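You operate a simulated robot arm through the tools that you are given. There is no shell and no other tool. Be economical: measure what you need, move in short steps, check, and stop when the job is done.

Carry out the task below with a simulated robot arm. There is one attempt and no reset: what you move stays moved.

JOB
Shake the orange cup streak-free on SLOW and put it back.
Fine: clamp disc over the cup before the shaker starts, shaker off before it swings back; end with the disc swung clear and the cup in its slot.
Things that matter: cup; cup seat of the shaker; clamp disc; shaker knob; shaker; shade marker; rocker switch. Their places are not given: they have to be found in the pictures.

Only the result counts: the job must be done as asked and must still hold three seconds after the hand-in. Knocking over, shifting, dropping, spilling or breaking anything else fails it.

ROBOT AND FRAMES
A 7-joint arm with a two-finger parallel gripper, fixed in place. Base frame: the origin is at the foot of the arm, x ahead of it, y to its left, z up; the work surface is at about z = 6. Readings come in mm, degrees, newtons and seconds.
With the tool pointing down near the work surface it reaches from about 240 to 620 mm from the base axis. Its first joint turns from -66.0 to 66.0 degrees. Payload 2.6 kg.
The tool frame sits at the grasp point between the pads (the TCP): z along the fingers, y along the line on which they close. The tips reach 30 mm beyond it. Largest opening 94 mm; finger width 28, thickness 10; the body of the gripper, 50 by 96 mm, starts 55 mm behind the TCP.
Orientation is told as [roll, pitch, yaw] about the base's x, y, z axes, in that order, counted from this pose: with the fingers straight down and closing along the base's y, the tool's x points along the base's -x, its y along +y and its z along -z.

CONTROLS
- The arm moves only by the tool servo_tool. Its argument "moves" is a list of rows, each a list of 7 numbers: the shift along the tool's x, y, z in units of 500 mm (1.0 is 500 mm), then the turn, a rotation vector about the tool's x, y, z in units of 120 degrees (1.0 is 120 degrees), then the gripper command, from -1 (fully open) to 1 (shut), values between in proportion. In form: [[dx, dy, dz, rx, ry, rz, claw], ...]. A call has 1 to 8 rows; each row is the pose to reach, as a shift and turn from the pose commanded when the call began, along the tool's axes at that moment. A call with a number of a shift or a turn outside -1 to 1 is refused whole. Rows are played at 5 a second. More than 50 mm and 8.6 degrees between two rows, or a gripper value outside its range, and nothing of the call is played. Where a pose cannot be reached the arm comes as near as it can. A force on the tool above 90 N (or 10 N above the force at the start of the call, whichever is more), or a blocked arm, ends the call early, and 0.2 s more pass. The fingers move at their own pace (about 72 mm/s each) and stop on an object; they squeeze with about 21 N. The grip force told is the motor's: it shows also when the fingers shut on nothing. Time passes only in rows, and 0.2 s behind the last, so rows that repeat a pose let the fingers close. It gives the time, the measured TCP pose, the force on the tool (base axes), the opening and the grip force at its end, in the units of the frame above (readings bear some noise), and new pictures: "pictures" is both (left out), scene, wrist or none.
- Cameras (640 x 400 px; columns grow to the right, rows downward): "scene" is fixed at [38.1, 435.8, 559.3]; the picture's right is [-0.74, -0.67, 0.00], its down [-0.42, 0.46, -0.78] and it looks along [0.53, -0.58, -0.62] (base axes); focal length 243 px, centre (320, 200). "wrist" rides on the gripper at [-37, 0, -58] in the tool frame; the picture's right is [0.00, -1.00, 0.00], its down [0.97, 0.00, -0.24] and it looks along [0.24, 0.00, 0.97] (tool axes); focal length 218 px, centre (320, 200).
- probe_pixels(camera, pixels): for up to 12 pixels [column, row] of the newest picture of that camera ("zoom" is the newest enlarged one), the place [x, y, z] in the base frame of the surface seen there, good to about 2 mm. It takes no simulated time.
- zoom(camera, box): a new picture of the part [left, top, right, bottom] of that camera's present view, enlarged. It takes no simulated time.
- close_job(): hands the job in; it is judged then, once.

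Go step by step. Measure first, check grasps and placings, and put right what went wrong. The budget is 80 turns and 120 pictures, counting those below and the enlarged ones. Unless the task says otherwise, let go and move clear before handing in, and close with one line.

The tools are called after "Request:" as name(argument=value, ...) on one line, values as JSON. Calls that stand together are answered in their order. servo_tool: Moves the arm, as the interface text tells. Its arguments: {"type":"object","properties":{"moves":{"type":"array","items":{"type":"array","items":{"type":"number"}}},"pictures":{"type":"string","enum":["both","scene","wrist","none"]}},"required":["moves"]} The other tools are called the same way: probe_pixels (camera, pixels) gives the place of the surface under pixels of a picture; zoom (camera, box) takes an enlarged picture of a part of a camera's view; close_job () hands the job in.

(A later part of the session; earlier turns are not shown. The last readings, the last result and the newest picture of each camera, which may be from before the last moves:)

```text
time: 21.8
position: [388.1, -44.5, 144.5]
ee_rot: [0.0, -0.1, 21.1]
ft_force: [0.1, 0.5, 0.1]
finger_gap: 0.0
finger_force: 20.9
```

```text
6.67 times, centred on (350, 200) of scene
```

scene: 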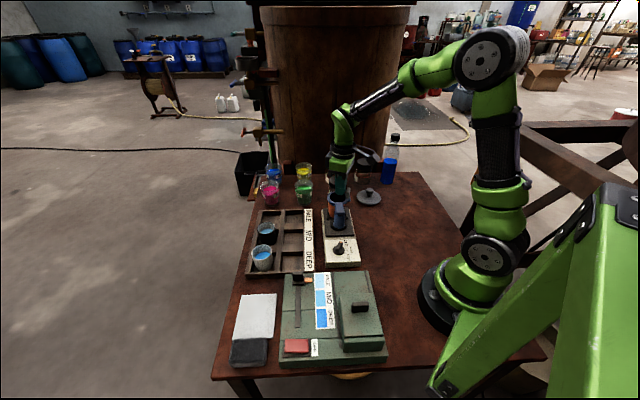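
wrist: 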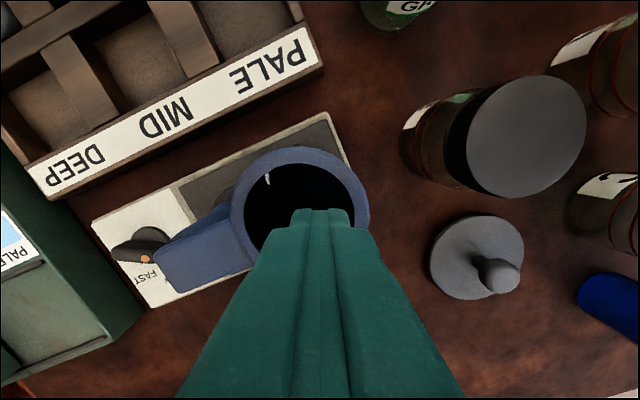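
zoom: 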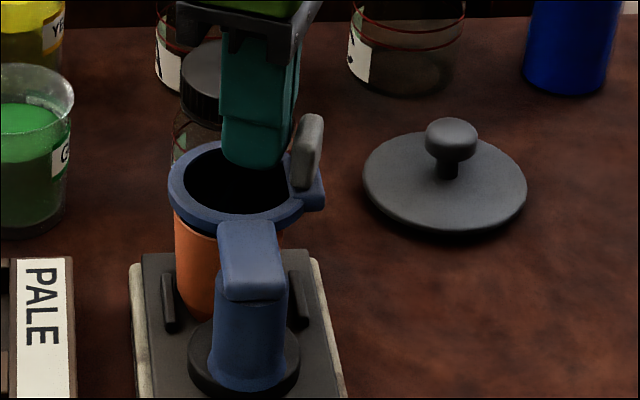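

The fingers are in front of the tab and over the disc without touching it. I'll swing the disc back by about 54° first.

Request:
servo_tool(moves=[[0.01, 0.0012, 0, 0, 0, 0, 1], [0.0308, -0.0011, 0, 0, 0, 0.0667, 1], [0.0487, -0.0008, 0, 0, 0, 0.1333, 1], [0.0664, 0.002, 0, 0, 0, 0.2, 1], [0.0836, 0.0071, 0, 0, 0, 0.2667, 1], [0.0998, 0.0146, 0, 0, 0, 0.3333, 1], [0.115, 0.0244, 0, 0, 0, 0.4, 1], [0.1252, 0.033, 0, 0, 0, 0.45, 1]], pictures="wrist")

Request:
zoom(camera="scene", box=[320, 180, 380, 240])

```text
time: 23.6
position: [324.8, -50.9, 144.4]
ee_rot: [0.0, 0.0, -33.0]
ft_force: [0.5, 0.4, -0.3]
finger_gap: 0.0
finger_force: 20.9
```

wrist: 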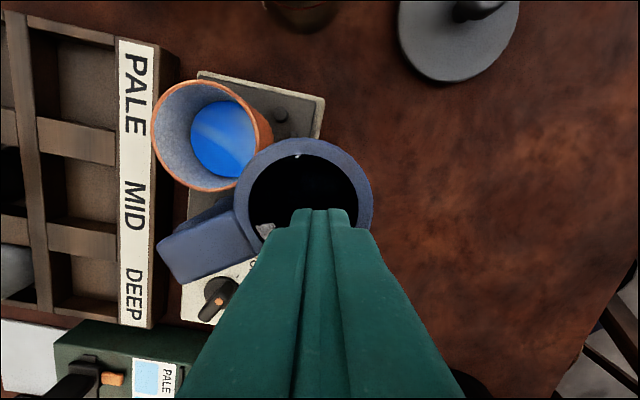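

```text
6.67 times, centred on (350, 210) of scene
```

zoom: 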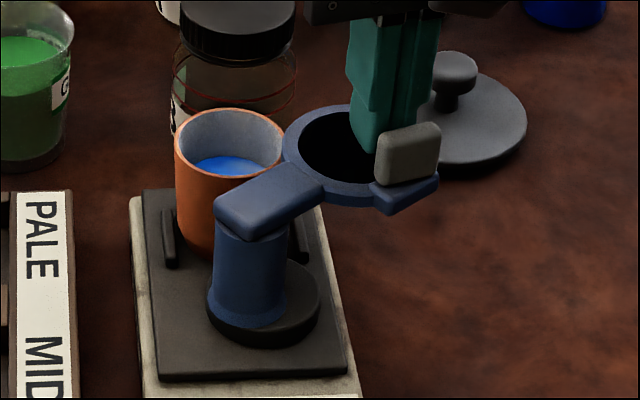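

The swing back is working. I'll do the remaining 38° or so and then rise.

Request:
servo_tool(moves=[[0.0175, -0.0024, 0, 0, 0, 0.0667, 1], [0.0351, -0.0024, 0, 0, 0, 0.1333, 1], [0.0525, 0.0002, 0, 0, 0, 0.2, 1], [0.0694, 0.005, 0, 0, 0, 0.2667, 1], [0.0816, 0.0102, 0, 0, 0, 0.3167, 1], [0.078, 0.009, 0, 0, 0, 0.3167, 1], [0.078, 0.009, -0.09, 0, 0, 0.3167, 1], [0.078, 0.009, -0.18, 0, 0, 0.3167, 1]], pictures="wrist")

```text
time: 25.4
position: [293.5, -24.4, 232.3]
ee_rot: [-0.1, 0.0, -70.9]
ft_force: [-0.5, -0.1, 0.4]
finger_gap: 0.0
finger_force: 21.4
```

wrist: 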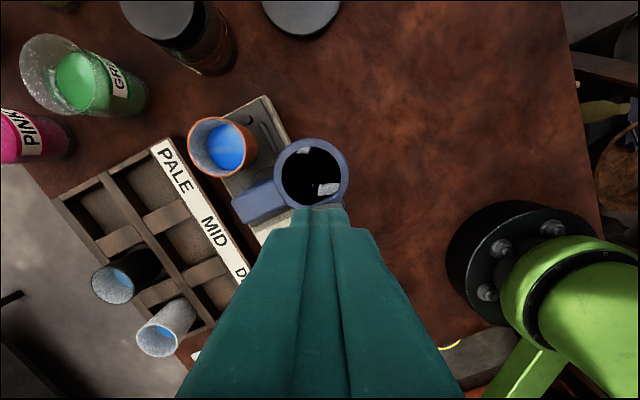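

The disc is clear again. I'll go back over the cup with yaw -44° and the fingers open.

Request:
servo_tool(moves=[[-0.016, 0.0425, 0, 0, 0, -0.0556, 0], [-0.032, 0.085, 0, 0, 0, -0.111, -0.5], [-0.0485, 0.1275, 0, 0, 0, -0.167, -0.5], [-0.0647, 0.17, 0, 0, 0, -0.2225, -0.5], [-0.0647, 0.17, 0, 0, 0, -0.2225, -0.5]], pictures="both")

Request:
zoom(camera="wrist", box=[270, 120, 430, 320])

```text
time: 26.6
position: [384.4, -28.1, 233.0]
ee_rot: [0.0, 0.0, -44.2]
ft_force: [-1.0, -0.2, -0.7]
finger_gap: 70.4
finger_force: 0.0
```

scene: 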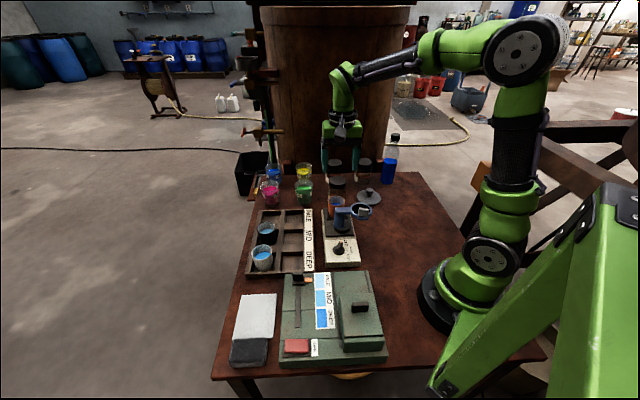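
wrist: 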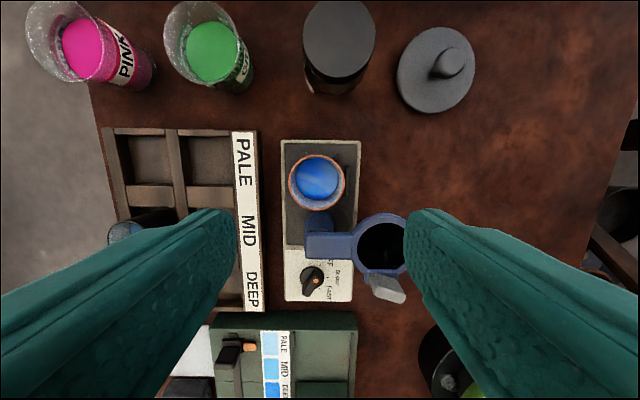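

```text
2.00 times, centred on (350, 220) of wrist
```

zoom: 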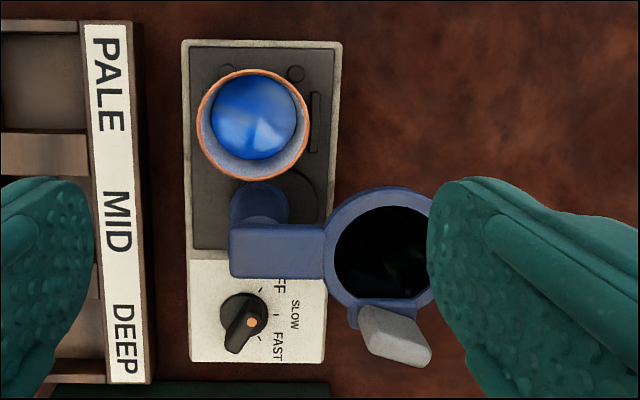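

I'll probe the rim, bars and plate edges from this view.

Request:
probe_pixels(camera="wrist", pixels=[[290, 182], [344, 182], [317, 156], [317, 209], [304, 157], [338, 157], [347, 168], [347, 195], [283, 200], [359, 200], [287, 142], [357, 142]])

Request:
zoom(camera="wrist", box=[275, 130, 365, 220])

Request:
zoom(camera="scene", box=[315, 180, 375, 240])

```text
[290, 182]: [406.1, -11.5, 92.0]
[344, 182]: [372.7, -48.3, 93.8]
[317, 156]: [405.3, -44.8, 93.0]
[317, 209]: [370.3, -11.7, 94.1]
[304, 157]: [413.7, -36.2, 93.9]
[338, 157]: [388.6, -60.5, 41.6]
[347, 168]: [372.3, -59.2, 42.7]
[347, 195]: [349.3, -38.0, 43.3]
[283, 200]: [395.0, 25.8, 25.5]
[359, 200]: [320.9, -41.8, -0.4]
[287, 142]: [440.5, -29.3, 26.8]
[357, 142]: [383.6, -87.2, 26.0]
```

```text
4.44 times, centred on (320, 175) of wrist
```

zoom: 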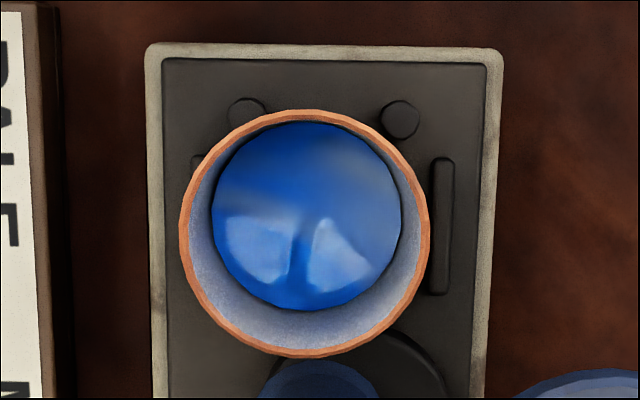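

```text
6.67 times, centred on (345, 210) of scene
```

zoom: 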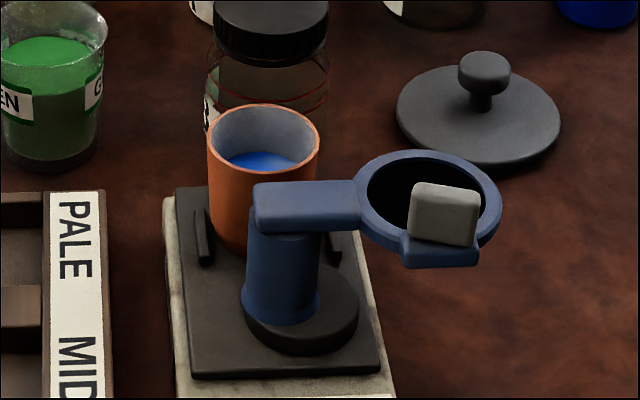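

The cup's rim centre is actually at about (388.6, -29), only about 4 mm from the disc's parked centre of (390.5, -33), and it stands upright between the bars. That is good enough without regripping, so I'll go back behind the tab with the fingers closed.

Request:
servo_tool(moves=[[0.057, -0.0205, 0, 0, 0, 0.054, 0.5], [0.114, -0.041, 0, 0, 0, 0.108, 1], [0.171, -0.0615, 0, 0, 0, 0.162, 1], [0.2274, -0.0819, 0, 0, 0, 0.215, 1], [0.2274, -0.0819, 0.06, 0, 0, 0.215, 1], [0.2274, -0.0819, 0.12, 0, 0, 0.215, 1], [0.2274, -0.0819, 0.18, 0, 0, 0.215, 1], [0.2274, -0.0819, 0.18, 0, 0, 0.215, 1]], pictures="wrist")

```text
time: 28.4
position: [273.1, 24.6, 143.3]
ee_rot: [-0.1, 0.1, -70.0]
ft_force: [0.0, 0.6, -0.6]
finger_gap: 0.0
finger_force: 20.7
```

wrist: 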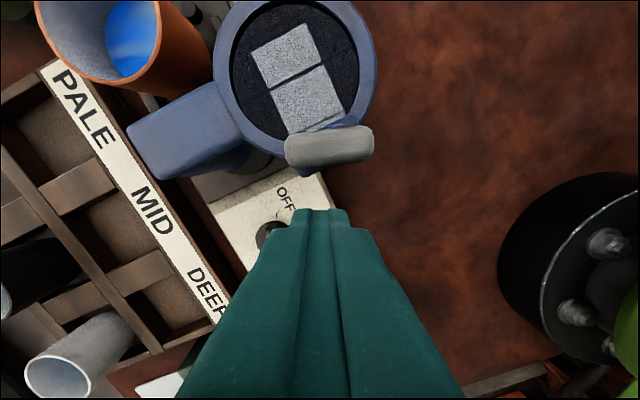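

The fingers are aligned behind the tab, so I'll push through the first 46°.

Request:
servo_tool(moves=[[-0.03, -0.0014, 0, 0, 0, 0, 1], [-0.0566, -0.0062, 0, 0, 0, -0.0667, 1], [-0.0756, -0.0084, 0, 0, 0, -0.1333, 1], [-0.0946, -0.008, 0, 0, 0, -0.2, 1], [-0.1136, -0.005, 0, 0, 0, -0.2667, 1], [-0.1318, 0.0008, 0, 0, 0, -0.3333, 1], [-0.145, 0.0066, 0, 0, 0, -0.3833, 1]], pictures="wrist")

```text
time: 30.0
position: [302.9, -46.2, 143.4]
ee_rot: [0.0, -0.1, -23.8]
ft_force: [-0.5, 0.5, 0.0]
finger_gap: 0.0
finger_force: 21.4
```

wrist: 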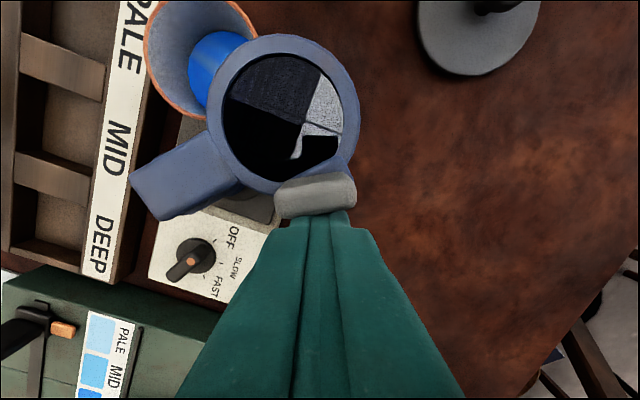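

The push is on track. I'll complete the swing to the same end position as before.

Request:
servo_tool(moves=[[-0.0166, -0.001, 0, 0, 0, -0.0667, 1], [-0.0358, -0.0028, 0, 0, 0, -0.1333, 1], [-0.055, -0.0016, 0, 0, 0, -0.2, 1], [-0.0738, 0.002, 0, 0, 0, -0.2667, 1], [-0.092, 0.0084, 0, 0, 0, -0.3333, 1], [-0.0996, 0.012, 0, 0, 0, -0.3625, 1], [-0.0996, 0.012, 0, 0, 0, -0.3625, 1]], pictures="wrist")

Request:
probe_pixels(camera="wrist", pixels=[[222, 110], [355, 110], [292, 42], [240, 55], [335, 60], [320, 190]])

Request:
zoom(camera="scene", box=[315, 180, 375, 240])

```text
time: 31.6
position: [350.0, -62.0, 144.7]
ee_rot: [-0.1, 0.1, 19.4]
ft_force: [-10.0, -9.3, 3.4]
finger_gap: 0.2
finger_force: 21.1
```

wrist: 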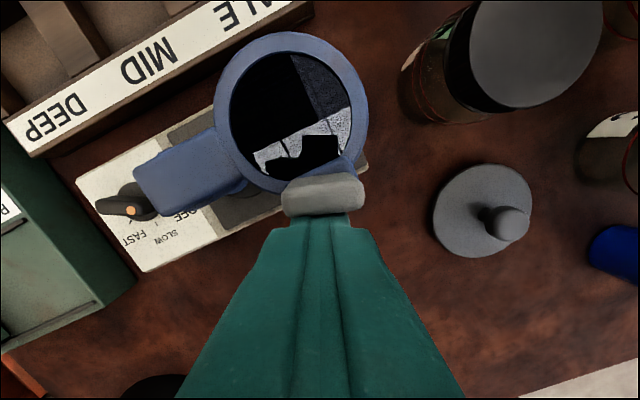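

```text
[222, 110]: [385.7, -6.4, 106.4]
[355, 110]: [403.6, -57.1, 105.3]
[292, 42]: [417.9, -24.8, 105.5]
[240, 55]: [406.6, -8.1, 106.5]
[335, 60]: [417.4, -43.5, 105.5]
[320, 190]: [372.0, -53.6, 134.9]
```

```text
6.67 times, centred on (345, 210) of scene
```

zoom: 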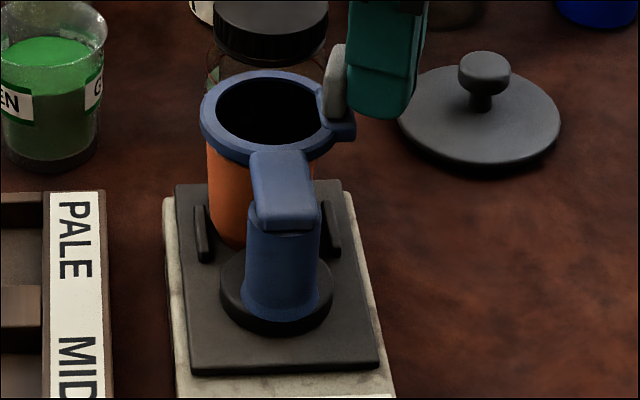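

A 14 N reaction shows the disc has reached its end stop, and it now sits over the cup at about (391, -32). I'll back off, rise and move over the knob.

Request:
servo_tool(moves=[[0.014, 0, 0, 0, 0, 0, 1], [0.02, 0, -0.06, 0, 0, 0, 1], [0.02, 0.03, -0.14, 0, 0, 0.063, 1], [0.02, 0.1, -0.17, 0, 0, 0.126, 1], [0.022, 0.17, -0.17, 0, 0, 0.19, 0], [0.024, 0.23, -0.17, 0, 0, 0.253, 0], [0.024, 0.28, -0.17, 0, 0, 0.317, 0], [0.024, 0.293, -0.17, 0, 0, 0.38, 0]], pictures="both")

Request:
zoom(camera="wrist", box=[260, 140, 380, 260])

Request:
zoom(camera="scene", box=[310, 180, 380, 270])

```text
time: 33.4
position: [289.9, 74.8, 229.4]
ee_rot: [0.0, 0.0, -26.1]
ft_force: [0.3, 0.2, 0.8]
finger_gap: 47.0
finger_force: 0.1
```

scene: 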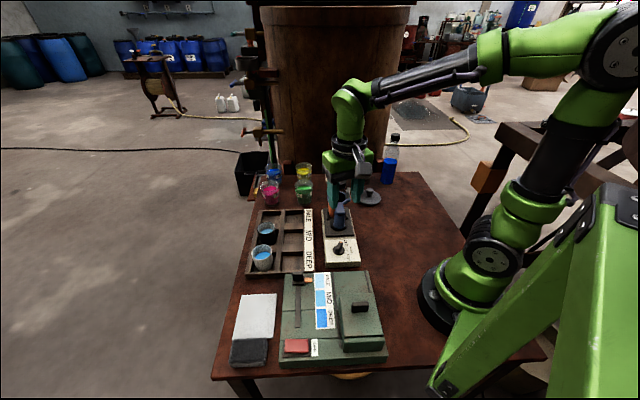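
wrist: 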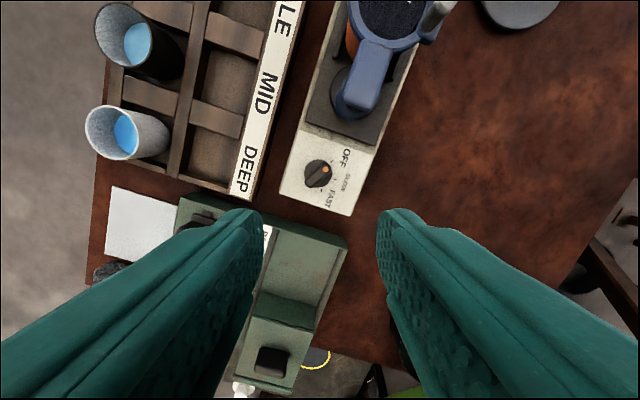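

```text
3.33 times, centred on (320, 200) of wrist
```

zoom: 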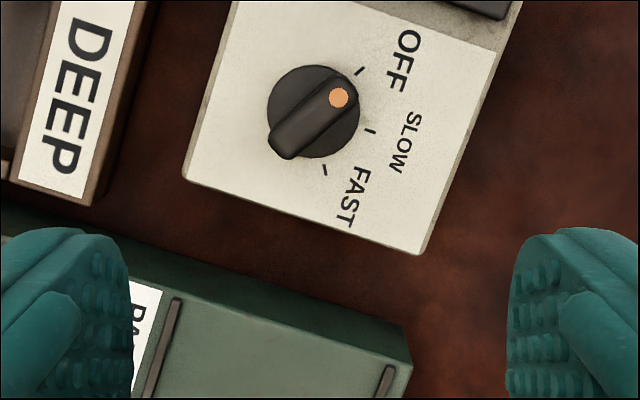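

```text
4.44 times, centred on (345, 225) of scene
```

zoom: 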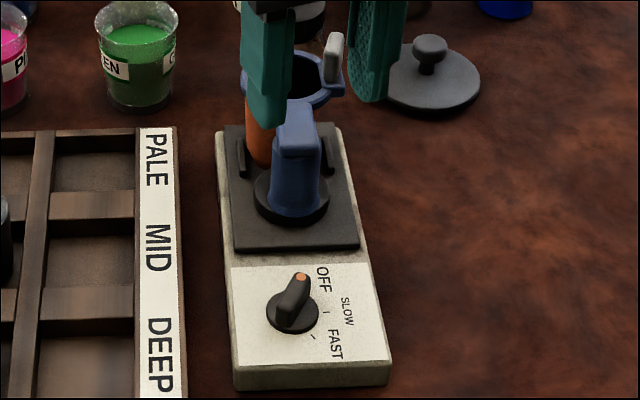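

The knob is clear: its pointer aims at OFF (about -74° in base), with SLOW 60° clockwise at about -134° and FAST another 60° beyond. I'll probe the knob.

Request:
zoom(camera="wrist", box=[290, 140, 350, 200])

Request:
probe_pixels(camera="wrist", pixels=[[324, 169], [319, 175], [315, 180], [311, 186], [306, 168], [327, 182], [318, 163], [330, 175], [335, 179], [327, 162]])

```text
6.67 times, centred on (320, 170) of wrist
```

zoom: 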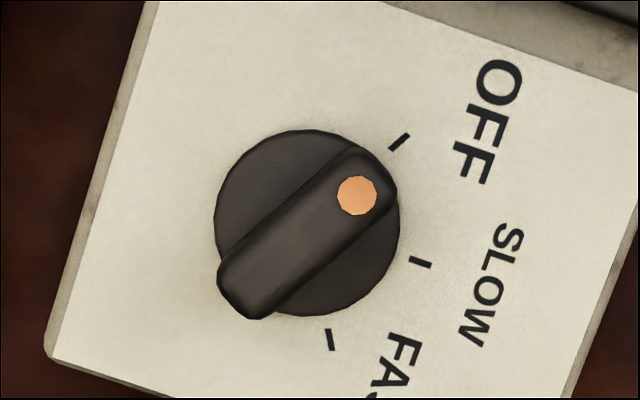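

```text
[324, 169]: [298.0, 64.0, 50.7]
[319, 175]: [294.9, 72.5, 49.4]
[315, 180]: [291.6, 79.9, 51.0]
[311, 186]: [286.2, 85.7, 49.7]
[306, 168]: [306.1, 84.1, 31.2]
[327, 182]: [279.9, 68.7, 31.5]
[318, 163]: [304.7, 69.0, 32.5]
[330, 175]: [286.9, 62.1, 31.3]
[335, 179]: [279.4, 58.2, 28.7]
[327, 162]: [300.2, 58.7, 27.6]
```

The knob centre is about (293.3, 74), with the bar top at z 50. I'll move above it with yaw -74° across the bar and then test in the air that yaw -134° is reachable.

Request:
servo_tool(moves=[[-0.001, 0, 0.033, 0, 0, 0.0665, 0.2], [-0.002, 0, 0.066, 0, 0, 0.133, 0.2], [-0.003, 0, 0.1, 0, 0, 0.2, 0.2], [-0.005, 0.001, 0.133, 0, 0, 0.266, 0.2], [-0.006, 0.0016, 0.166, 0, 0, 0.333, 0.2], [-0.0068, 0.0016, 0.18, 0, 0, 0.399, 0.2]], pictures="none")

Request:
servo_tool(moves=[[0, 0, 0, 0, 0, 0.07, 0.2], [0, 0, 0, 0, 0, 0.14, 0.2], [0, 0, 0, 0, 0, 0.21, 0.2], [0, 0, 0, 0, 0, 0.28, 0.2], [0, 0, 0, 0, 0, 0.35, 0.2], [0, 0, 0, 0, 0, 0.42, 0.2], [0, 0, 0, 0, 0, 0.49, 0.2], [0, 0, 0, 0, 0, 0.54, 0.2]], pictures="none")

```text
time: 34.8
position: [292.5, 74.3, 138.9]
ee_rot: [0.0, -0.1, -74.0]
ft_force: [0.4, 0.0, -0.2]
finger_gap: 37.5
finger_force: 0.0
```

```text
time: 36.6
position: [293.1, 73.5, 138.3]
ee_rot: [-0.1, 0.0, -139.0]
ft_force: [-0.3, -0.3, 0.5]
finger_gap: 37.7
finger_force: 0.0
```

Yaw -139° is reachable. I'll turn back to -74° and look at the alignment.

Request:
servo_tool(moves=[[0, 0, 0, 0, 0, -0.07, 0.2], [0, 0, 0, 0, 0, -0.14, 0.2], [0, 0, 0, 0, 0, -0.21, 0.2], [0, 0, 0, 0, 0, -0.28, 0.2], [0, 0, 0, 0, 0, -0.35, 0.2], [0, 0, 0, 0, 0, -0.42, 0.2], [0, 0, 0, 0, 0, -0.49, 0.2], [0, 0, 0, 0, 0, -0.54, 0.2]], pictures="wrist")

Request:
zoom(camera="wrist", box=[260, 130, 380, 250])

```text
time: 38.4
position: [294.1, 74.2, 138.0]
ee_rot: [0.0, 0.0, -73.8]
ft_force: [0.3, 0.8, 0.0]
finger_gap: 37.6
finger_force: 0.1
```

wrist: 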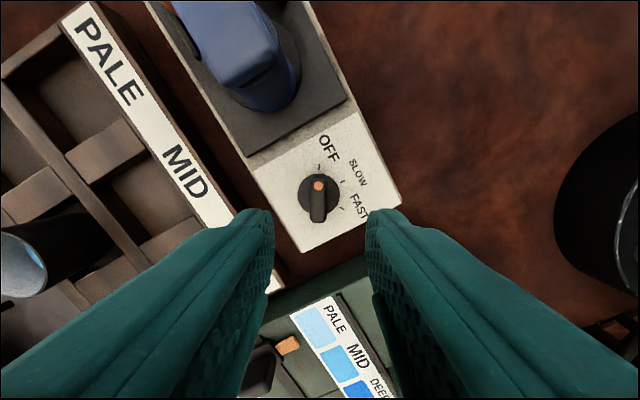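

```text
3.33 times, centred on (320, 190) of wrist
```

zoom: 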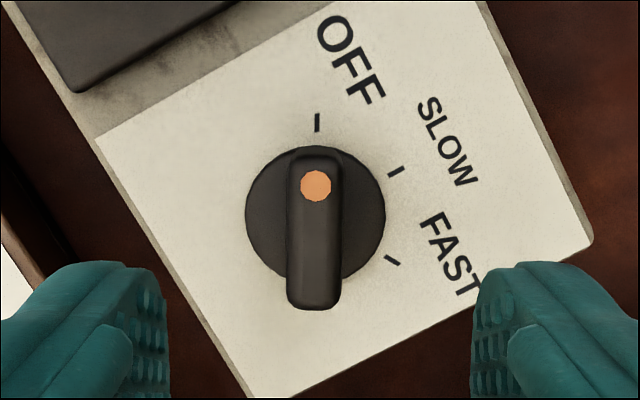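

The bar is aligned with the fingers and SLOW is 60° clockwise. I'll descend and close gently on the bar.

Request:
servo_tool(moves=[[0, 0.002, 0.05, 0, 0, 0, 0.2], [0, 0.002, 0.1, 0, 0, 0, 0.2], [0, 0.002, 0.135, 0, 0, 0, 0.2], [0, 0.002, 0.145, 0, 0, 0, 0.2], [0, 0.002, 0.145, 0, 0, 0, 0.2], [0, 0.002, 0.145, 0, 0, 0, 1], [0, 0.002, 0.145, 0, 0, 0, 1], [0, 0.002, 0.145, 0, 0, 0, 1]], pictures="wrist")

```text
time: 40.2
position: [295.8, 74.7, 65.9]
ee_rot: [0.1, 0.0, -74.2]
ft_force: [9.5, 4.6, -11.3]
finger_gap: 11.9
finger_force: 44.8
```

wrist: 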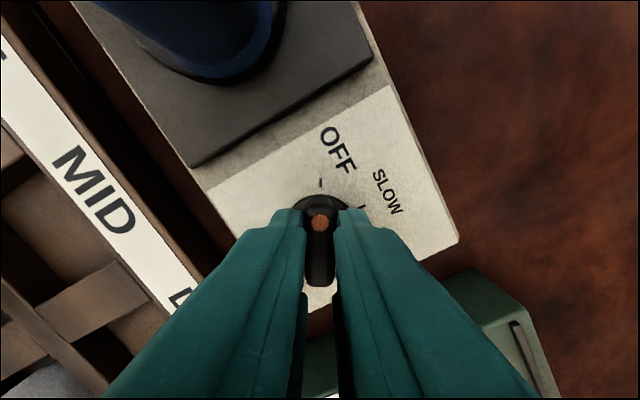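

The bar is gripped at 11.9 mm with a small lateral offset. I'll rotate 60° clockwise to SLOW with a slight sideways relief.

Request:
servo_tool(moves=[[0, 0.003, 0, 0, 0, 0.06, 1], [0, 0.003, 0, 0, 0, 0.125, 1], [0, 0.003, 0, 0, 0, 0.19, 1], [0, 0.003, 0, 0, 0, 0.255, 1], [0, 0.003, 0, 0, 0, 0.32, 1], [0, 0.003, 0, 0, 0, 0.385, 1], [0, 0.003, 0, 0, 0, 0.45, 1], [0, 0.003, 0, 0, 0, 0.505, 1]], pictures="wrist")

```text
time: 42.0
position: [295.0, 73.6, 65.8]
ee_rot: [-0.1, -0.2, -134.8]
ft_force: [-21.5, -10.4, 20.5]
finger_gap: 11.6
finger_force: 44.9
```

wrist: 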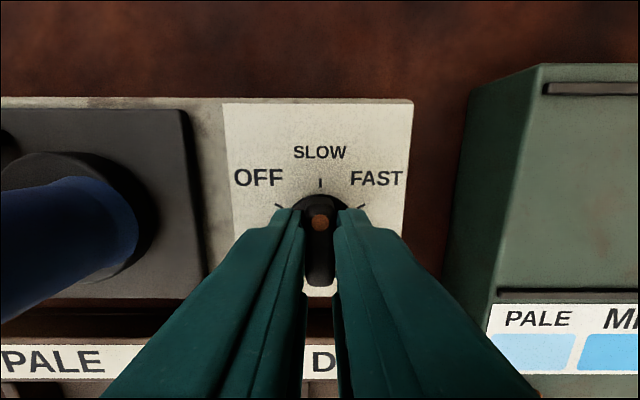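

The pointer is at SLOW. I'll open, rise clear and check whether the shaker is running.

Request:
servo_tool(moves=[[0, 0, 0, 0, 0, 0, 0.6], [0, 0, 0, 0, 0, 0, 0.3], [0, 0, 0, 0, 0, 0, 0.2], [0, 0, -0.04, 0, 0, 0, 0.2], [0, 0, -0.1, 0, 0, 0, 0.2], [0, 0, -0.146, 0, 0, 0, 0.2]], pictures="wrist")

Request:
zoom(camera="scene", box=[310, 180, 380, 270])

```text
time: 43.4
position: [296.1, 73.8, 138.5]
ee_rot: [-0.1, 0.0, -134.5]
ft_force: [-0.6, 0.0, 0.8]
finger_gap: 37.5
finger_force: 0.1
```

wrist: 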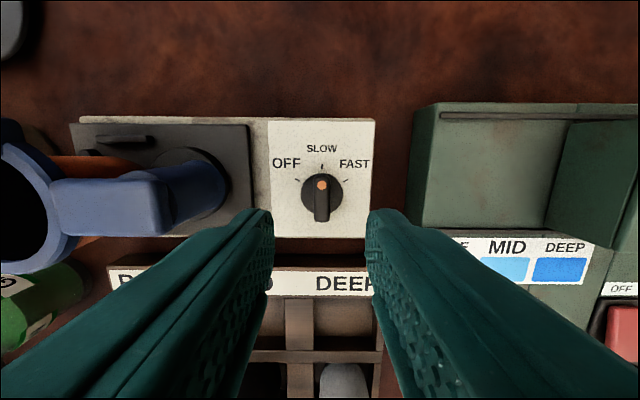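

```text
4.44 times, centred on (345, 225) of scene
```

zoom: 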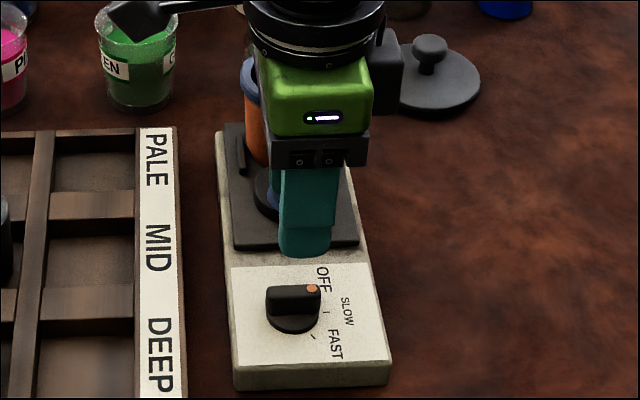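

The carrier plate is visibly displaced in the wrist view (70–250, 125–235), so the shaker is running on SLOW with the disc over the cup. I'll hold still here and let it shake.

Request:
servo_tool(moves=[[0, 0, 0, 0, 0, 0, 0.2], [0, 0, 0, 0, 0, 0, 0.2], [0, 0, 0, 0, 0, 0, 0.2], [0, 0, 0, 0, 0, 0, 0.2], [0, 0, 0, 0, 0, 0, 0.2], [0, 0, 0, 0, 0, 0, 0.2], [0, 0, 0, 0, 0, 0, 0.2], [0, 0, 0, 0, 0, 0, 0.2]], pictures="none")

Request:
servo_tool(moves=[[0, 0, 0, 0, 0, 0, 0.2], [0, 0, 0, 0, 0, 0, 0.2], [0, 0, 0, 0, 0, 0, 0.2], [0, 0, 0, 0, 0, 0, 0.2], [0, 0, 0, 0, 0, 0, 0.2], [0, 0, 0, 0, 0, 0, 0.2], [0, 0, 0, 0, 0, 0, 0.2], [0, 0, 0, 0, 0, 0, 0.2]], pictures="none")

Request:
servo_tool(moves=[[0, 0, 0, 0, 0, 0, 0.2], [0, 0, 0, 0, 0, 0, 0.2], [0, 0, 0, 0, 0, 0, 0.2], [0, 0, 0, 0, 0, 0, 0.2], [0, 0, 0, 0, 0, 0, 0.2], [0, 0, 0, 0, 0, 0, 0.2], [0, 0, 0, 0, 0, 0, 0.2], [0, 0, 0, 0, 0, 0, 0.2]], pictures="none")

Request:
servo_tool(moves=[[0, 0, 0, 0, 0, 0, 0.2], [0, 0, 0, 0, 0, 0, 0.2], [0, 0, 0, 0, 0, 0, 0.2], [0, 0, 0, 0, 0, 0, 0.2], [0, 0, 0, 0, 0, 0, 0.2], [0, 0, 0, 0, 0, 0, 0.2], [0, 0, 0, 0, 0, 0, 0.2], [0, 0, 0, 0, 0, 0, 0.2]], pictures="none")

Request:
servo_tool(moves=[[0, 0, 0, 0, 0, 0, 0.2], [0, 0, 0, 0, 0, 0, 0.2], [0, 0, 0, 0, 0, 0, 0.2], [0, 0, 0, 0, 0, 0, 0.2], [0, 0, 0, 0, 0, 0, 0.2], [0, 0, 0, 0, 0, 0, 0.2], [0, 0, 0, 0, 0, 0, 0.2], [0, 0, 0, 0, 0, 0, 0.2]], pictures="wrist")

Request:
zoom(camera="wrist", box=[0, 90, 260, 290])

```text
time: 45.2
position: [295.6, 73.6, 138.1]
ee_rot: [-0.1, 0.0, -134.4]
ft_force: [0.2, 0.2, -0.1]
finger_gap: 37.6
finger_force: 0.1
```

```text
time: 47.0
position: [295.9, 73.5, 138.0]
ee_rot: [0.0, -0.1, -134.5]
ft_force: [0.6, -0.7, -0.6]
finger_gap: 37.3
finger_force: 0.0
```

```text
time: 48.8
position: [295.5, 73.8, 138.7]
ee_rot: [0.1, 0.1, -134.5]
ft_force: [-0.3, 0.7, 0.0]
finger_gap: 37.5
finger_force: 0.1
```

```text
time: 50.6
position: [295.3, 73.4, 137.7]
ee_rot: [0.1, 0.1, -134.5]
ft_force: [-1.2, -0.4, 0.7]
finger_gap: 37.6
finger_force: 0.1
```

```text
time: 52.4
position: [295.7, 73.3, 137.4]
ee_rot: [0.0, 0.0, -134.4]
ft_force: [-0.6, -0.7, 0.0]
finger_gap: 37.6
finger_force: 0.1
```

wrist: 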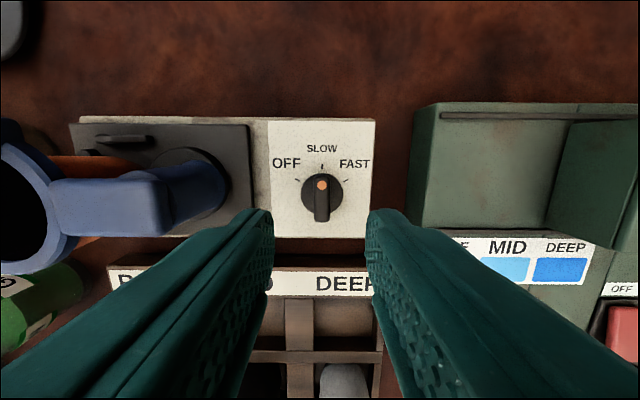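

```text
2.00 times, centred on (130, 190) of wrist
```

zoom: 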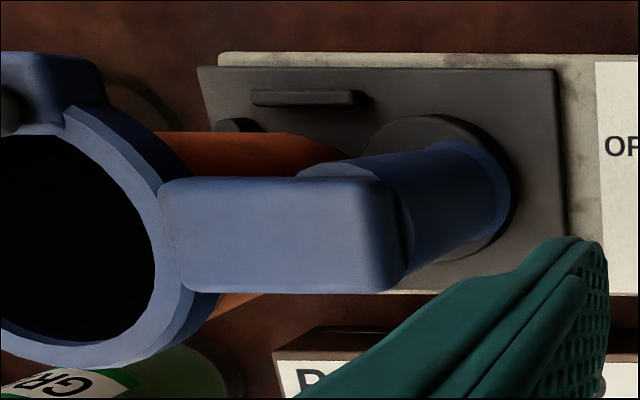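

The pointer is still at SLOW. I'll keep shaking and compare zoomed frames to confirm the plate is really moving.

Request:
servo_tool(moves=[[0, 0, 0, 0, 0, 0, 0.2]], pictures="none")

Request:
zoom(camera="wrist", box=[50, 100, 130, 160])

Request:
servo_tool(moves=[[0, 0, 0, 0, 0, 0, 0.2]], pictures="none")

Request:
zoom(camera="wrist", box=[50, 100, 130, 160])

Request:
servo_tool(moves=[[0, 0, 0, 0, 0, 0, 0.2], [0, 0, 0, 0, 0, 0, 0.2], [0, 0, 0, 0, 0, 0, 0.2], [0, 0, 0, 0, 0, 0, 0.2], [0, 0, 0, 0, 0, 0, 0.2], [0, 0, 0, 0, 0, 0, 0.2], [0, 0, 0, 0, 0, 0, 0.2], [0, 0, 0, 0, 0, 0, 0.2]], pictures="none")

Request:
servo_tool(moves=[[0, 0, 0, 0, 0, 0, 0.2], [0, 0, 0, 0, 0, 0, 0.2], [0, 0, 0, 0, 0, 0, 0.2], [0, 0, 0, 0, 0, 0, 0.2], [0, 0, 0, 0, 0, 0, 0.2], [0, 0, 0, 0, 0, 0, 0.2], [0, 0, 0, 0, 0, 0, 0.2], [0, 0, 0, 0, 0, 0, 0.2]], pictures="none")

```text
time: 52.8
position: [296.0, 73.7, 139.1]
ee_rot: [0.0, -0.1, -134.4]
ft_force: [0.4, 0.0, 0.8]
finger_gap: 37.5
finger_force: 0.0
```

```text
6.67 times, centred on (90, 130) of wrist
```

zoom: 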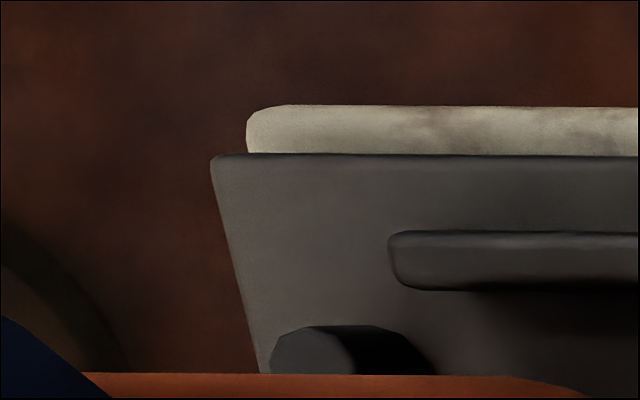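

```text
time: 53.2
position: [295.9, 72.9, 138.6]
ee_rot: [0.1, 0.0, -134.5]
ft_force: [0.0, 0.3, -0.5]
finger_gap: 37.4
finger_force: 0.1
```

```text
6.67 times, centred on (90, 130) of wrist
```

zoom: 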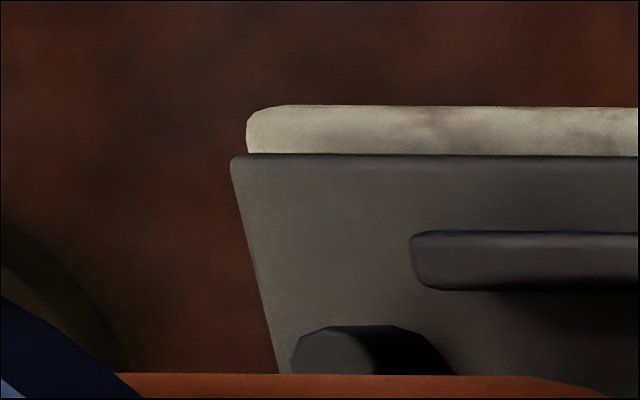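

```text
time: 55.0
position: [296.2, 74.9, 138.4]
ee_rot: [0.0, 0.0, -134.5]
ft_force: [0.2, 0.4, -0.3]
finger_gap: 37.5
finger_force: 0.1
```

```text
time: 56.8
position: [295.8, 73.1, 138.1]
ee_rot: [0.0, -0.1, -134.5]
ft_force: [-1.2, 1.0, -0.1]
finger_gap: 37.5
finger_force: 0.0
```

The plate moved about 20 zoom pixels between the frames, so it is shaking. I'll wait a bit longer to be sure it is streak-free.

Request:
servo_tool(moves=[[0, 0, 0, 0, 0, 0, 0.2], [0, 0, 0, 0, 0, 0, 0.2], [0, 0, 0, 0, 0, 0, 0.2], [0, 0, 0, 0, 0, 0, 0.2], [0, 0, 0, 0, 0, 0, 0.2], [0, 0, 0, 0, 0, 0, 0.2], [0, 0, 0, 0, 0, 0, 0.2], [0, 0, 0, 0, 0, 0, 0.2]], pictures="none")

Request:
servo_tool(moves=[[0, 0, 0, 0, 0, 0, 0.2], [0, 0, 0, 0, 0, 0, 0.2], [0, 0, 0, 0, 0, 0, 0.2], [0, 0, 0, 0, 0, 0, 0.2], [0, 0, 0, 0, 0, 0, 0.2], [0, 0, 0, 0, 0, 0, 0.2], [0, 0, 0, 0, 0, 0, 0.2], [0, 0, 0, 0, 0, 0, 0.2]], pictures="none")

Request:
servo_tool(moves=[[0, 0, 0, 0, 0, 0, 0.2], [0, 0, 0, 0, 0, 0, 0.2], [0, 0, 0, 0, 0, 0, 0.2], [0, 0, 0, 0, 0, 0, 0.2], [0, 0, 0, 0, 0, 0, 0.2], [0, 0, 0, 0, 0, 0, 0.2], [0, 0, 0, 0, 0, 0, 0.2], [0, 0, 0, 0, 0, 0, 0.2]], pictures="none")

Request:
servo_tool(moves=[[0, 0, 0, 0, 0, 0, 0.2], [0, 0, 0, 0, 0, 0, 0.2], [0, 0, 0, 0, 0, 0, 0.2], [0, 0, 0, 0, 0, 0, 0.2], [0, 0, 0, 0, 0, 0, 0.2], [0, 0, 0, 0, 0, 0, 0.2], [0, 0, 0, 0, 0, 0, 0.2], [0, 0, 0, 0, 0, 0, 0.2]], pictures="none")

```text
time: 58.6
position: [296.4, 73.6, 138.6]
ee_rot: [0.0, 0.0, -134.5]
ft_force: [0.0, 0.7, -0.3]
finger_gap: 37.6
finger_force: 0.0
```

```text
time: 60.4
position: [296.1, 73.7, 137.9]
ee_rot: [0.0, 0.0, -134.5]
ft_force: [0.1, -0.4, 0.0]
finger_gap: 37.4
finger_force: 0.0
```

```text
time: 62.2
position: [295.9, 73.2, 138.6]
ee_rot: [0.1, 0.1, -134.5]
ft_force: [-0.5, -0.3, 0.0]
finger_gap: 37.6
finger_force: 0.1
```

```text
time: 64.0
position: [296.6, 73.0, 139.5]
ee_rot: [-0.1, 0.1, -134.5]
ft_force: [-0.8, -0.5, 0.3]
finger_gap: 37.7
finger_force: 0.1
```

About 21 s of shaking have passed. I'll descend onto the knob again and grip it to turn it back to OFF.

Request:
servo_tool(moves=[[-0.0017, -0.001, 0.05, 0, 0, 0, 0.2], [-0.0017, -0.001, 0.1, 0, 0, 0, 0.2], [-0.0017, -0.001, 0.135, 0, 0, 0, 0.2], [-0.0017, -0.001, 0.145, 0, 0, 0, 0.2], [-0.0017, -0.001, 0.145, 0, 0, 0, 0.2], [-0.0017, -0.001, 0.145, 0, 0, 0, 1], [-0.0017, -0.001, 0.145, 0, 0, 0, 1], [-0.0017, -0.001, 0.145, 0, 0, 0, 1]], pictures="none")

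Request:
servo_tool(moves=[[0, 0, 0, 0, 0, -0.06, 1], [0, 0, 0, 0, 0, -0.125, 1], [0, 0, 0, 0, 0, -0.19, 1], [0, 0, 0, 0, 0, -0.255, 1], [0, 0, 0, 0, 0, -0.32, 1], [0, 0, 0, 0, 0, -0.385, 1], [0, 0, 0, 0, 0, -0.45, 1], [0, 0, 0, 0, 0, -0.508, 1]], pictures="wrist")

```text
time: 65.8
position: [294.0, 74.5, 65.3]
ee_rot: [-0.1, -0.1, -134.5]
ft_force: [-6.2, 9.8, -2.6]
finger_gap: 11.5
finger_force: 44.9
```

```text
time: 67.6
position: [294.6, 73.7, 66.1]
ee_rot: [0.0, 0.0, -73.9]
ft_force: [2.4, 15.0, -32.1]
finger_gap: 11.8
finger_force: 44.7
```

wrist: 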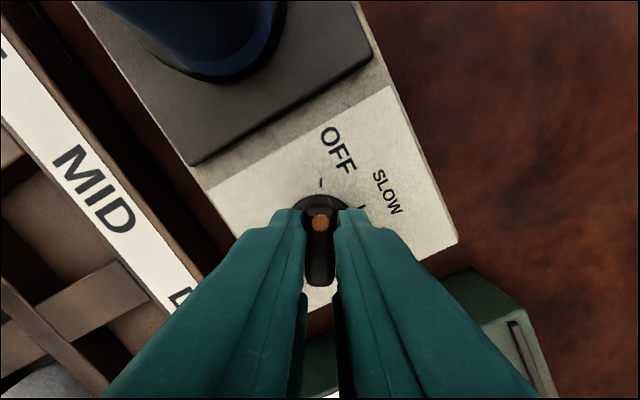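

The knob is back at OFF. I'll release, rise and check that the plate has stopped.

Request:
servo_tool(moves=[[0, 0, 0, 0, 0, 0, 0.6], [0, 0, 0, 0, 0, 0, 0.3], [0, 0, 0, 0, 0, 0, 0.2], [0, 0, -0.04, 0, 0, 0, 0.2], [0, 0, -0.1, 0, 0, 0, 0.2], [0, 0, -0.16, 0, 0, 0, 0.2], [0, 0, -0.2, 0, 0, 0, 0.2]], pictures="none")

Request:
zoom(camera="wrist", box=[140, 20, 400, 240])

Request:
servo_tool(moves=[[0, 0, 0, 0, 0, 0, 0.6], [0, 0, 0, 0, 0, 0, 1]], pictures="none")

Request:
zoom(camera="wrist", box=[140, 20, 400, 240])

Request:
zoom(camera="scene", box=[310, 180, 380, 270])

```text
time: 69.2
position: [295.5, 73.0, 167.0]
ee_rot: [0.0, 0.0, -73.6]
ft_force: [0.0, 0.0, -0.1]
finger_gap: 37.7
finger_force: 0.0
```

```text
1.82 times, centred on (270, 130) of wrist
```

zoom: 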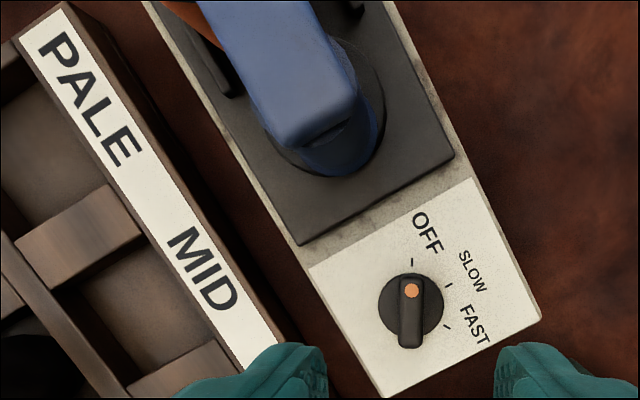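

```text
time: 69.8
position: [296.1, 73.9, 167.3]
ee_rot: [0.0, 0.0, -73.6]
ft_force: [0.1, 0.1, -1.3]
finger_gap: 0.0
finger_force: 20.6
```

```text
1.82 times, centred on (270, 130) of wrist
```

zoom: 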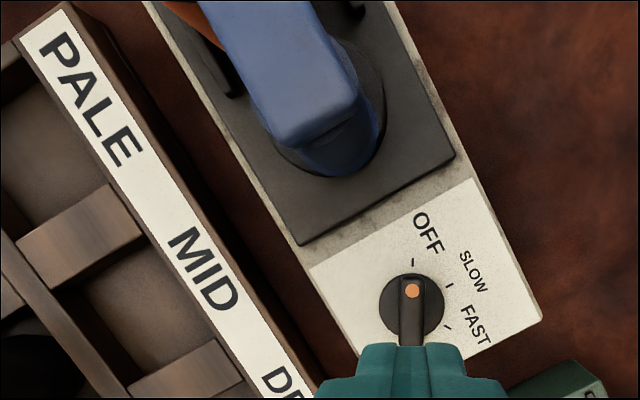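

```text
4.44 times, centred on (345, 225) of scene
```

zoom: 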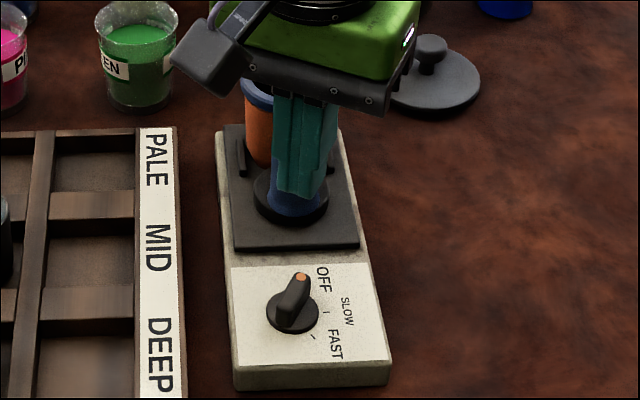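

The knob is at OFF and the plate is stationary. I'll move the closed fingers back to the front side of the tab to swing the disc clear.

Request:
servo_tool(moves=[[0, 0, -0.075, 0, 0, -0.0625, 1], [0, 0, -0.15, 0, 0, -0.125, 1], [-0.046, 0.018, -0.15, 0, 0, -0.1875, 1], [-0.093, 0.037, -0.15, 0, 0, -0.25, 1], [-0.14, 0.055, -0.15, 0, 0, -0.3125, 1], [-0.186, 0.073, -0.15, 0, 0, -0.375, 1], [-0.233, 0.092, -0.15, 0, 0, -0.4375, 1], [-0.279, 0.11, -0.15, 0, 0, -0.5, 1]], pictures="none")

Request:
servo_tool(moves=[[0, 0, 0, 0, 0, -0.058, 1], [0, 0, 0, 0, 0, -0.116, 1], [0, 0, 0, 0, 0, -0.174, 1], [0, 0, 0, 0, 0, -0.232, 1], [0, 0, 0, 0, 0, -0.289, 1], [0, 0, 0.06, 0, 0, -0.289, 1], [0, 0, 0.06, 0, 0, -0.289, 1]], pictures="both")

```text
time: 71.6
position: [388.2, -44.2, 241.9]
ee_rot: [0.0, 0.0, -13.5]
ft_force: [0.4, -0.1, 0.2]
finger_gap: 0.0
finger_force: 20.7
```

```text
time: 73.2
position: [387.5, -44.9, 213.8]
ee_rot: [0.0, 0.0, 21.1]
ft_force: [-0.3, 0.9, -0.1]
finger_gap: 0.0
finger_force: 21.0
```

scene: 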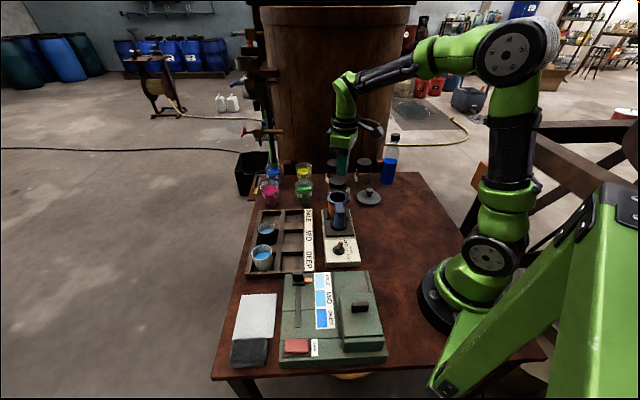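
wrist: 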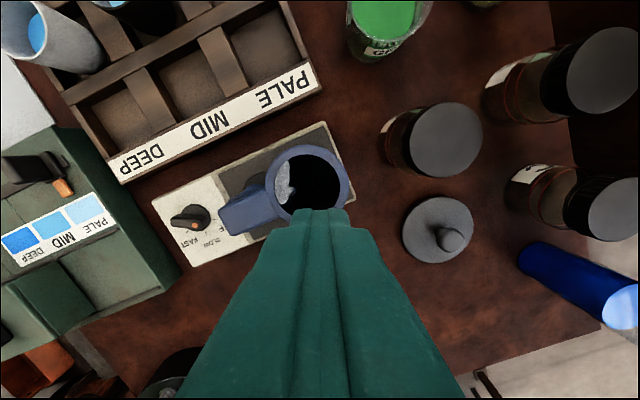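

The tab is hidden behind the fingers, so I'll shift 6 mm forward for clearance before descending to z 144.

Request:
servo_tool(moves=[[-0.014, 0, 0.02, 0, 0, 0, 1], [-0.014, 0, 0.07, 0, 0, 0, 1], [-0.014, 0, 0.11, 0, 0, 0, 1], [-0.014, 0, 0.138, 0, 0, 0, 1], [-0.014, 0, 0.138, 0, 0, 0, 1]], pictures="none")

Request:
zoom(camera="scene", box=[320, 170, 380, 230])

```text
time: 74.4
position: [394.3, -41.4, 142.3]
ee_rot: [0.0, 0.0, 21.1]
ft_force: [-1.2, 1.2, -0.4]
finger_gap: 0.0
finger_force: 20.3
```

```text
6.67 times, centred on (350, 200) of scene
```

zoom: 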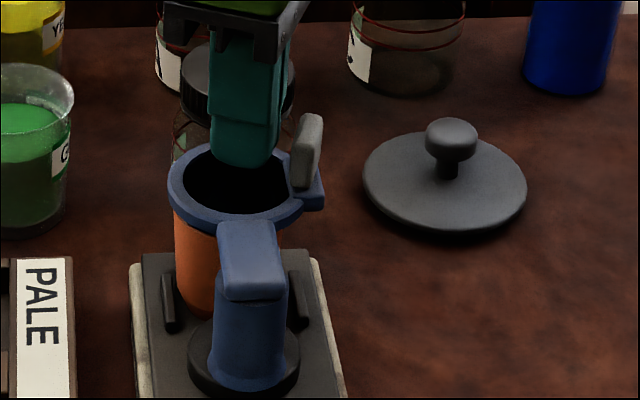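

The fingers sit in front of the tab without contact. I'll swing the disc back in two arcs.

Request:
servo_tool(moves=[[0.0238, 0, -0.002, 0, 0, 0, 1], [0.0446, -0.0025, -0.002, 0, 0, 0.0667, 1], [0.0625, -0.0022, -0.002, 0, 0, 0.1333, 1], [0.0802, 0.0006, -0.002, 0, 0, 0.2, 1], [0.0974, 0.0057, -0.002, 0, 0, 0.2667, 1], [0.1136, 0.0132, -0.002, 0, 0, 0.3333, 1], [0.1288, 0.023, -0.002, 0, 0, 0.4, 1], [0.139, 0.0316, -0.002, 0, 0, 0.45, 1]], pictures="none")

Request:
servo_tool(moves=[[0.0175, -0.0024, 0, 0, 0, 0.0667, 1], [0.0351, -0.0024, 0, 0, 0, 0.1333, 1], [0.0525, 0.0002, 0, 0, 0, 0.2, 1], [0.0694, 0.005, 0, 0, 0, 0.2667, 1], [0.0816, 0.0102, 0, 0, 0, 0.3167, 1], [0.078, 0.009, 0, 0, 0, 0.3167, 1], [0.078, 0.009, -0.09, 0, 0, 0.3167, 1], [0.078, 0.009, -0.18, 0, 0, 0.3167, 1]], pictures="wrist")

```text
time: 76.2
position: [323.5, -52.9, 144.6]
ee_rot: [0.1, 0.0, -33.0]
ft_force: [0.2, 0.1, -0.4]
finger_gap: 0.0
finger_force: 20.9
```

```text
time: 78.0
position: [292.3, -27.8, 232.8]
ee_rot: [-0.1, 0.0, -70.9]
ft_force: [0.4, 0.2, 0.2]
finger_gap: 0.0
finger_force: 21.2
```

wrist: 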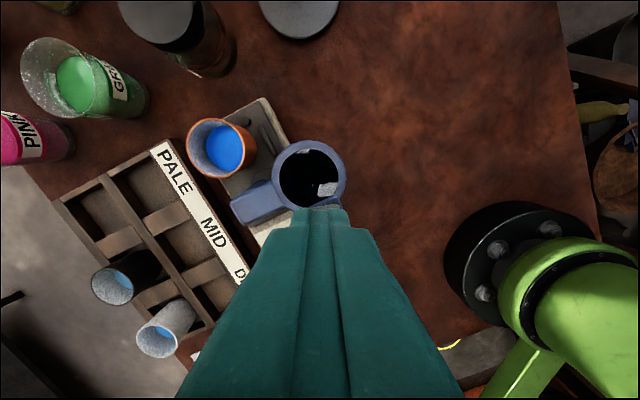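

The disc is clear and the paint looks uniform. I'll move over the cup and inspect it.

Request:
servo_tool(moves=[[-0.016, 0.045, 0, 0, 0, -0.0556, 0], [-0.032, 0.09, 0, 0, 0, -0.111, -0.6], [-0.0485, 0.136, 0, 0, 0, -0.167, -0.6], [-0.065, 0.181, 0, 0, 0, -0.2225, -0.6], [-0.065, 0.181, 0, 0, 0, -0.2225, -0.6]], pictures="none")

Request:
zoom(camera="wrist", box=[270, 130, 370, 230])

Request:
probe_pixels(camera="wrist", pixels=[[320, 180]])

```text
time: 79.2
position: [390.4, -27.3, 234.7]
ee_rot: [0.0, 0.0, -44.1]
ft_force: [-0.7, 0.1, 0.7]
finger_gap: 75.3
finger_force: 0.0
```

```text
4.00 times, centred on (320, 180) of wrist
```

zoom: 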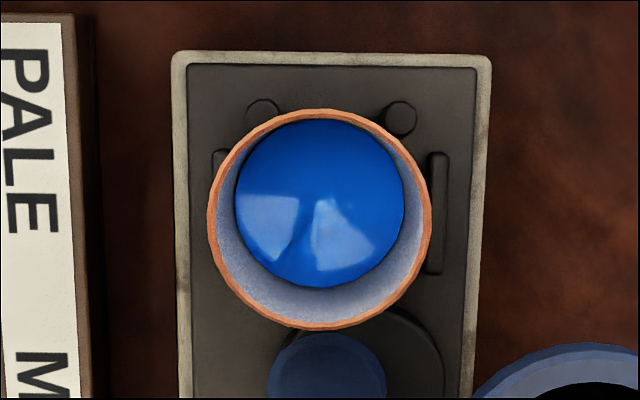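

```text
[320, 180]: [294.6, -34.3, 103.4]
```

The paint is an even blue with only reflections and no streaks. I'll probe the rim for the grip.

Request:
probe_pixels(camera="zoom", pixels=[[211, 220], [429, 220], [320, 113], [320, 325]])

```text
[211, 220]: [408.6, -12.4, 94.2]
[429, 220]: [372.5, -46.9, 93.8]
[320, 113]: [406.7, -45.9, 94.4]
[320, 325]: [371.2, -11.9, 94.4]
```

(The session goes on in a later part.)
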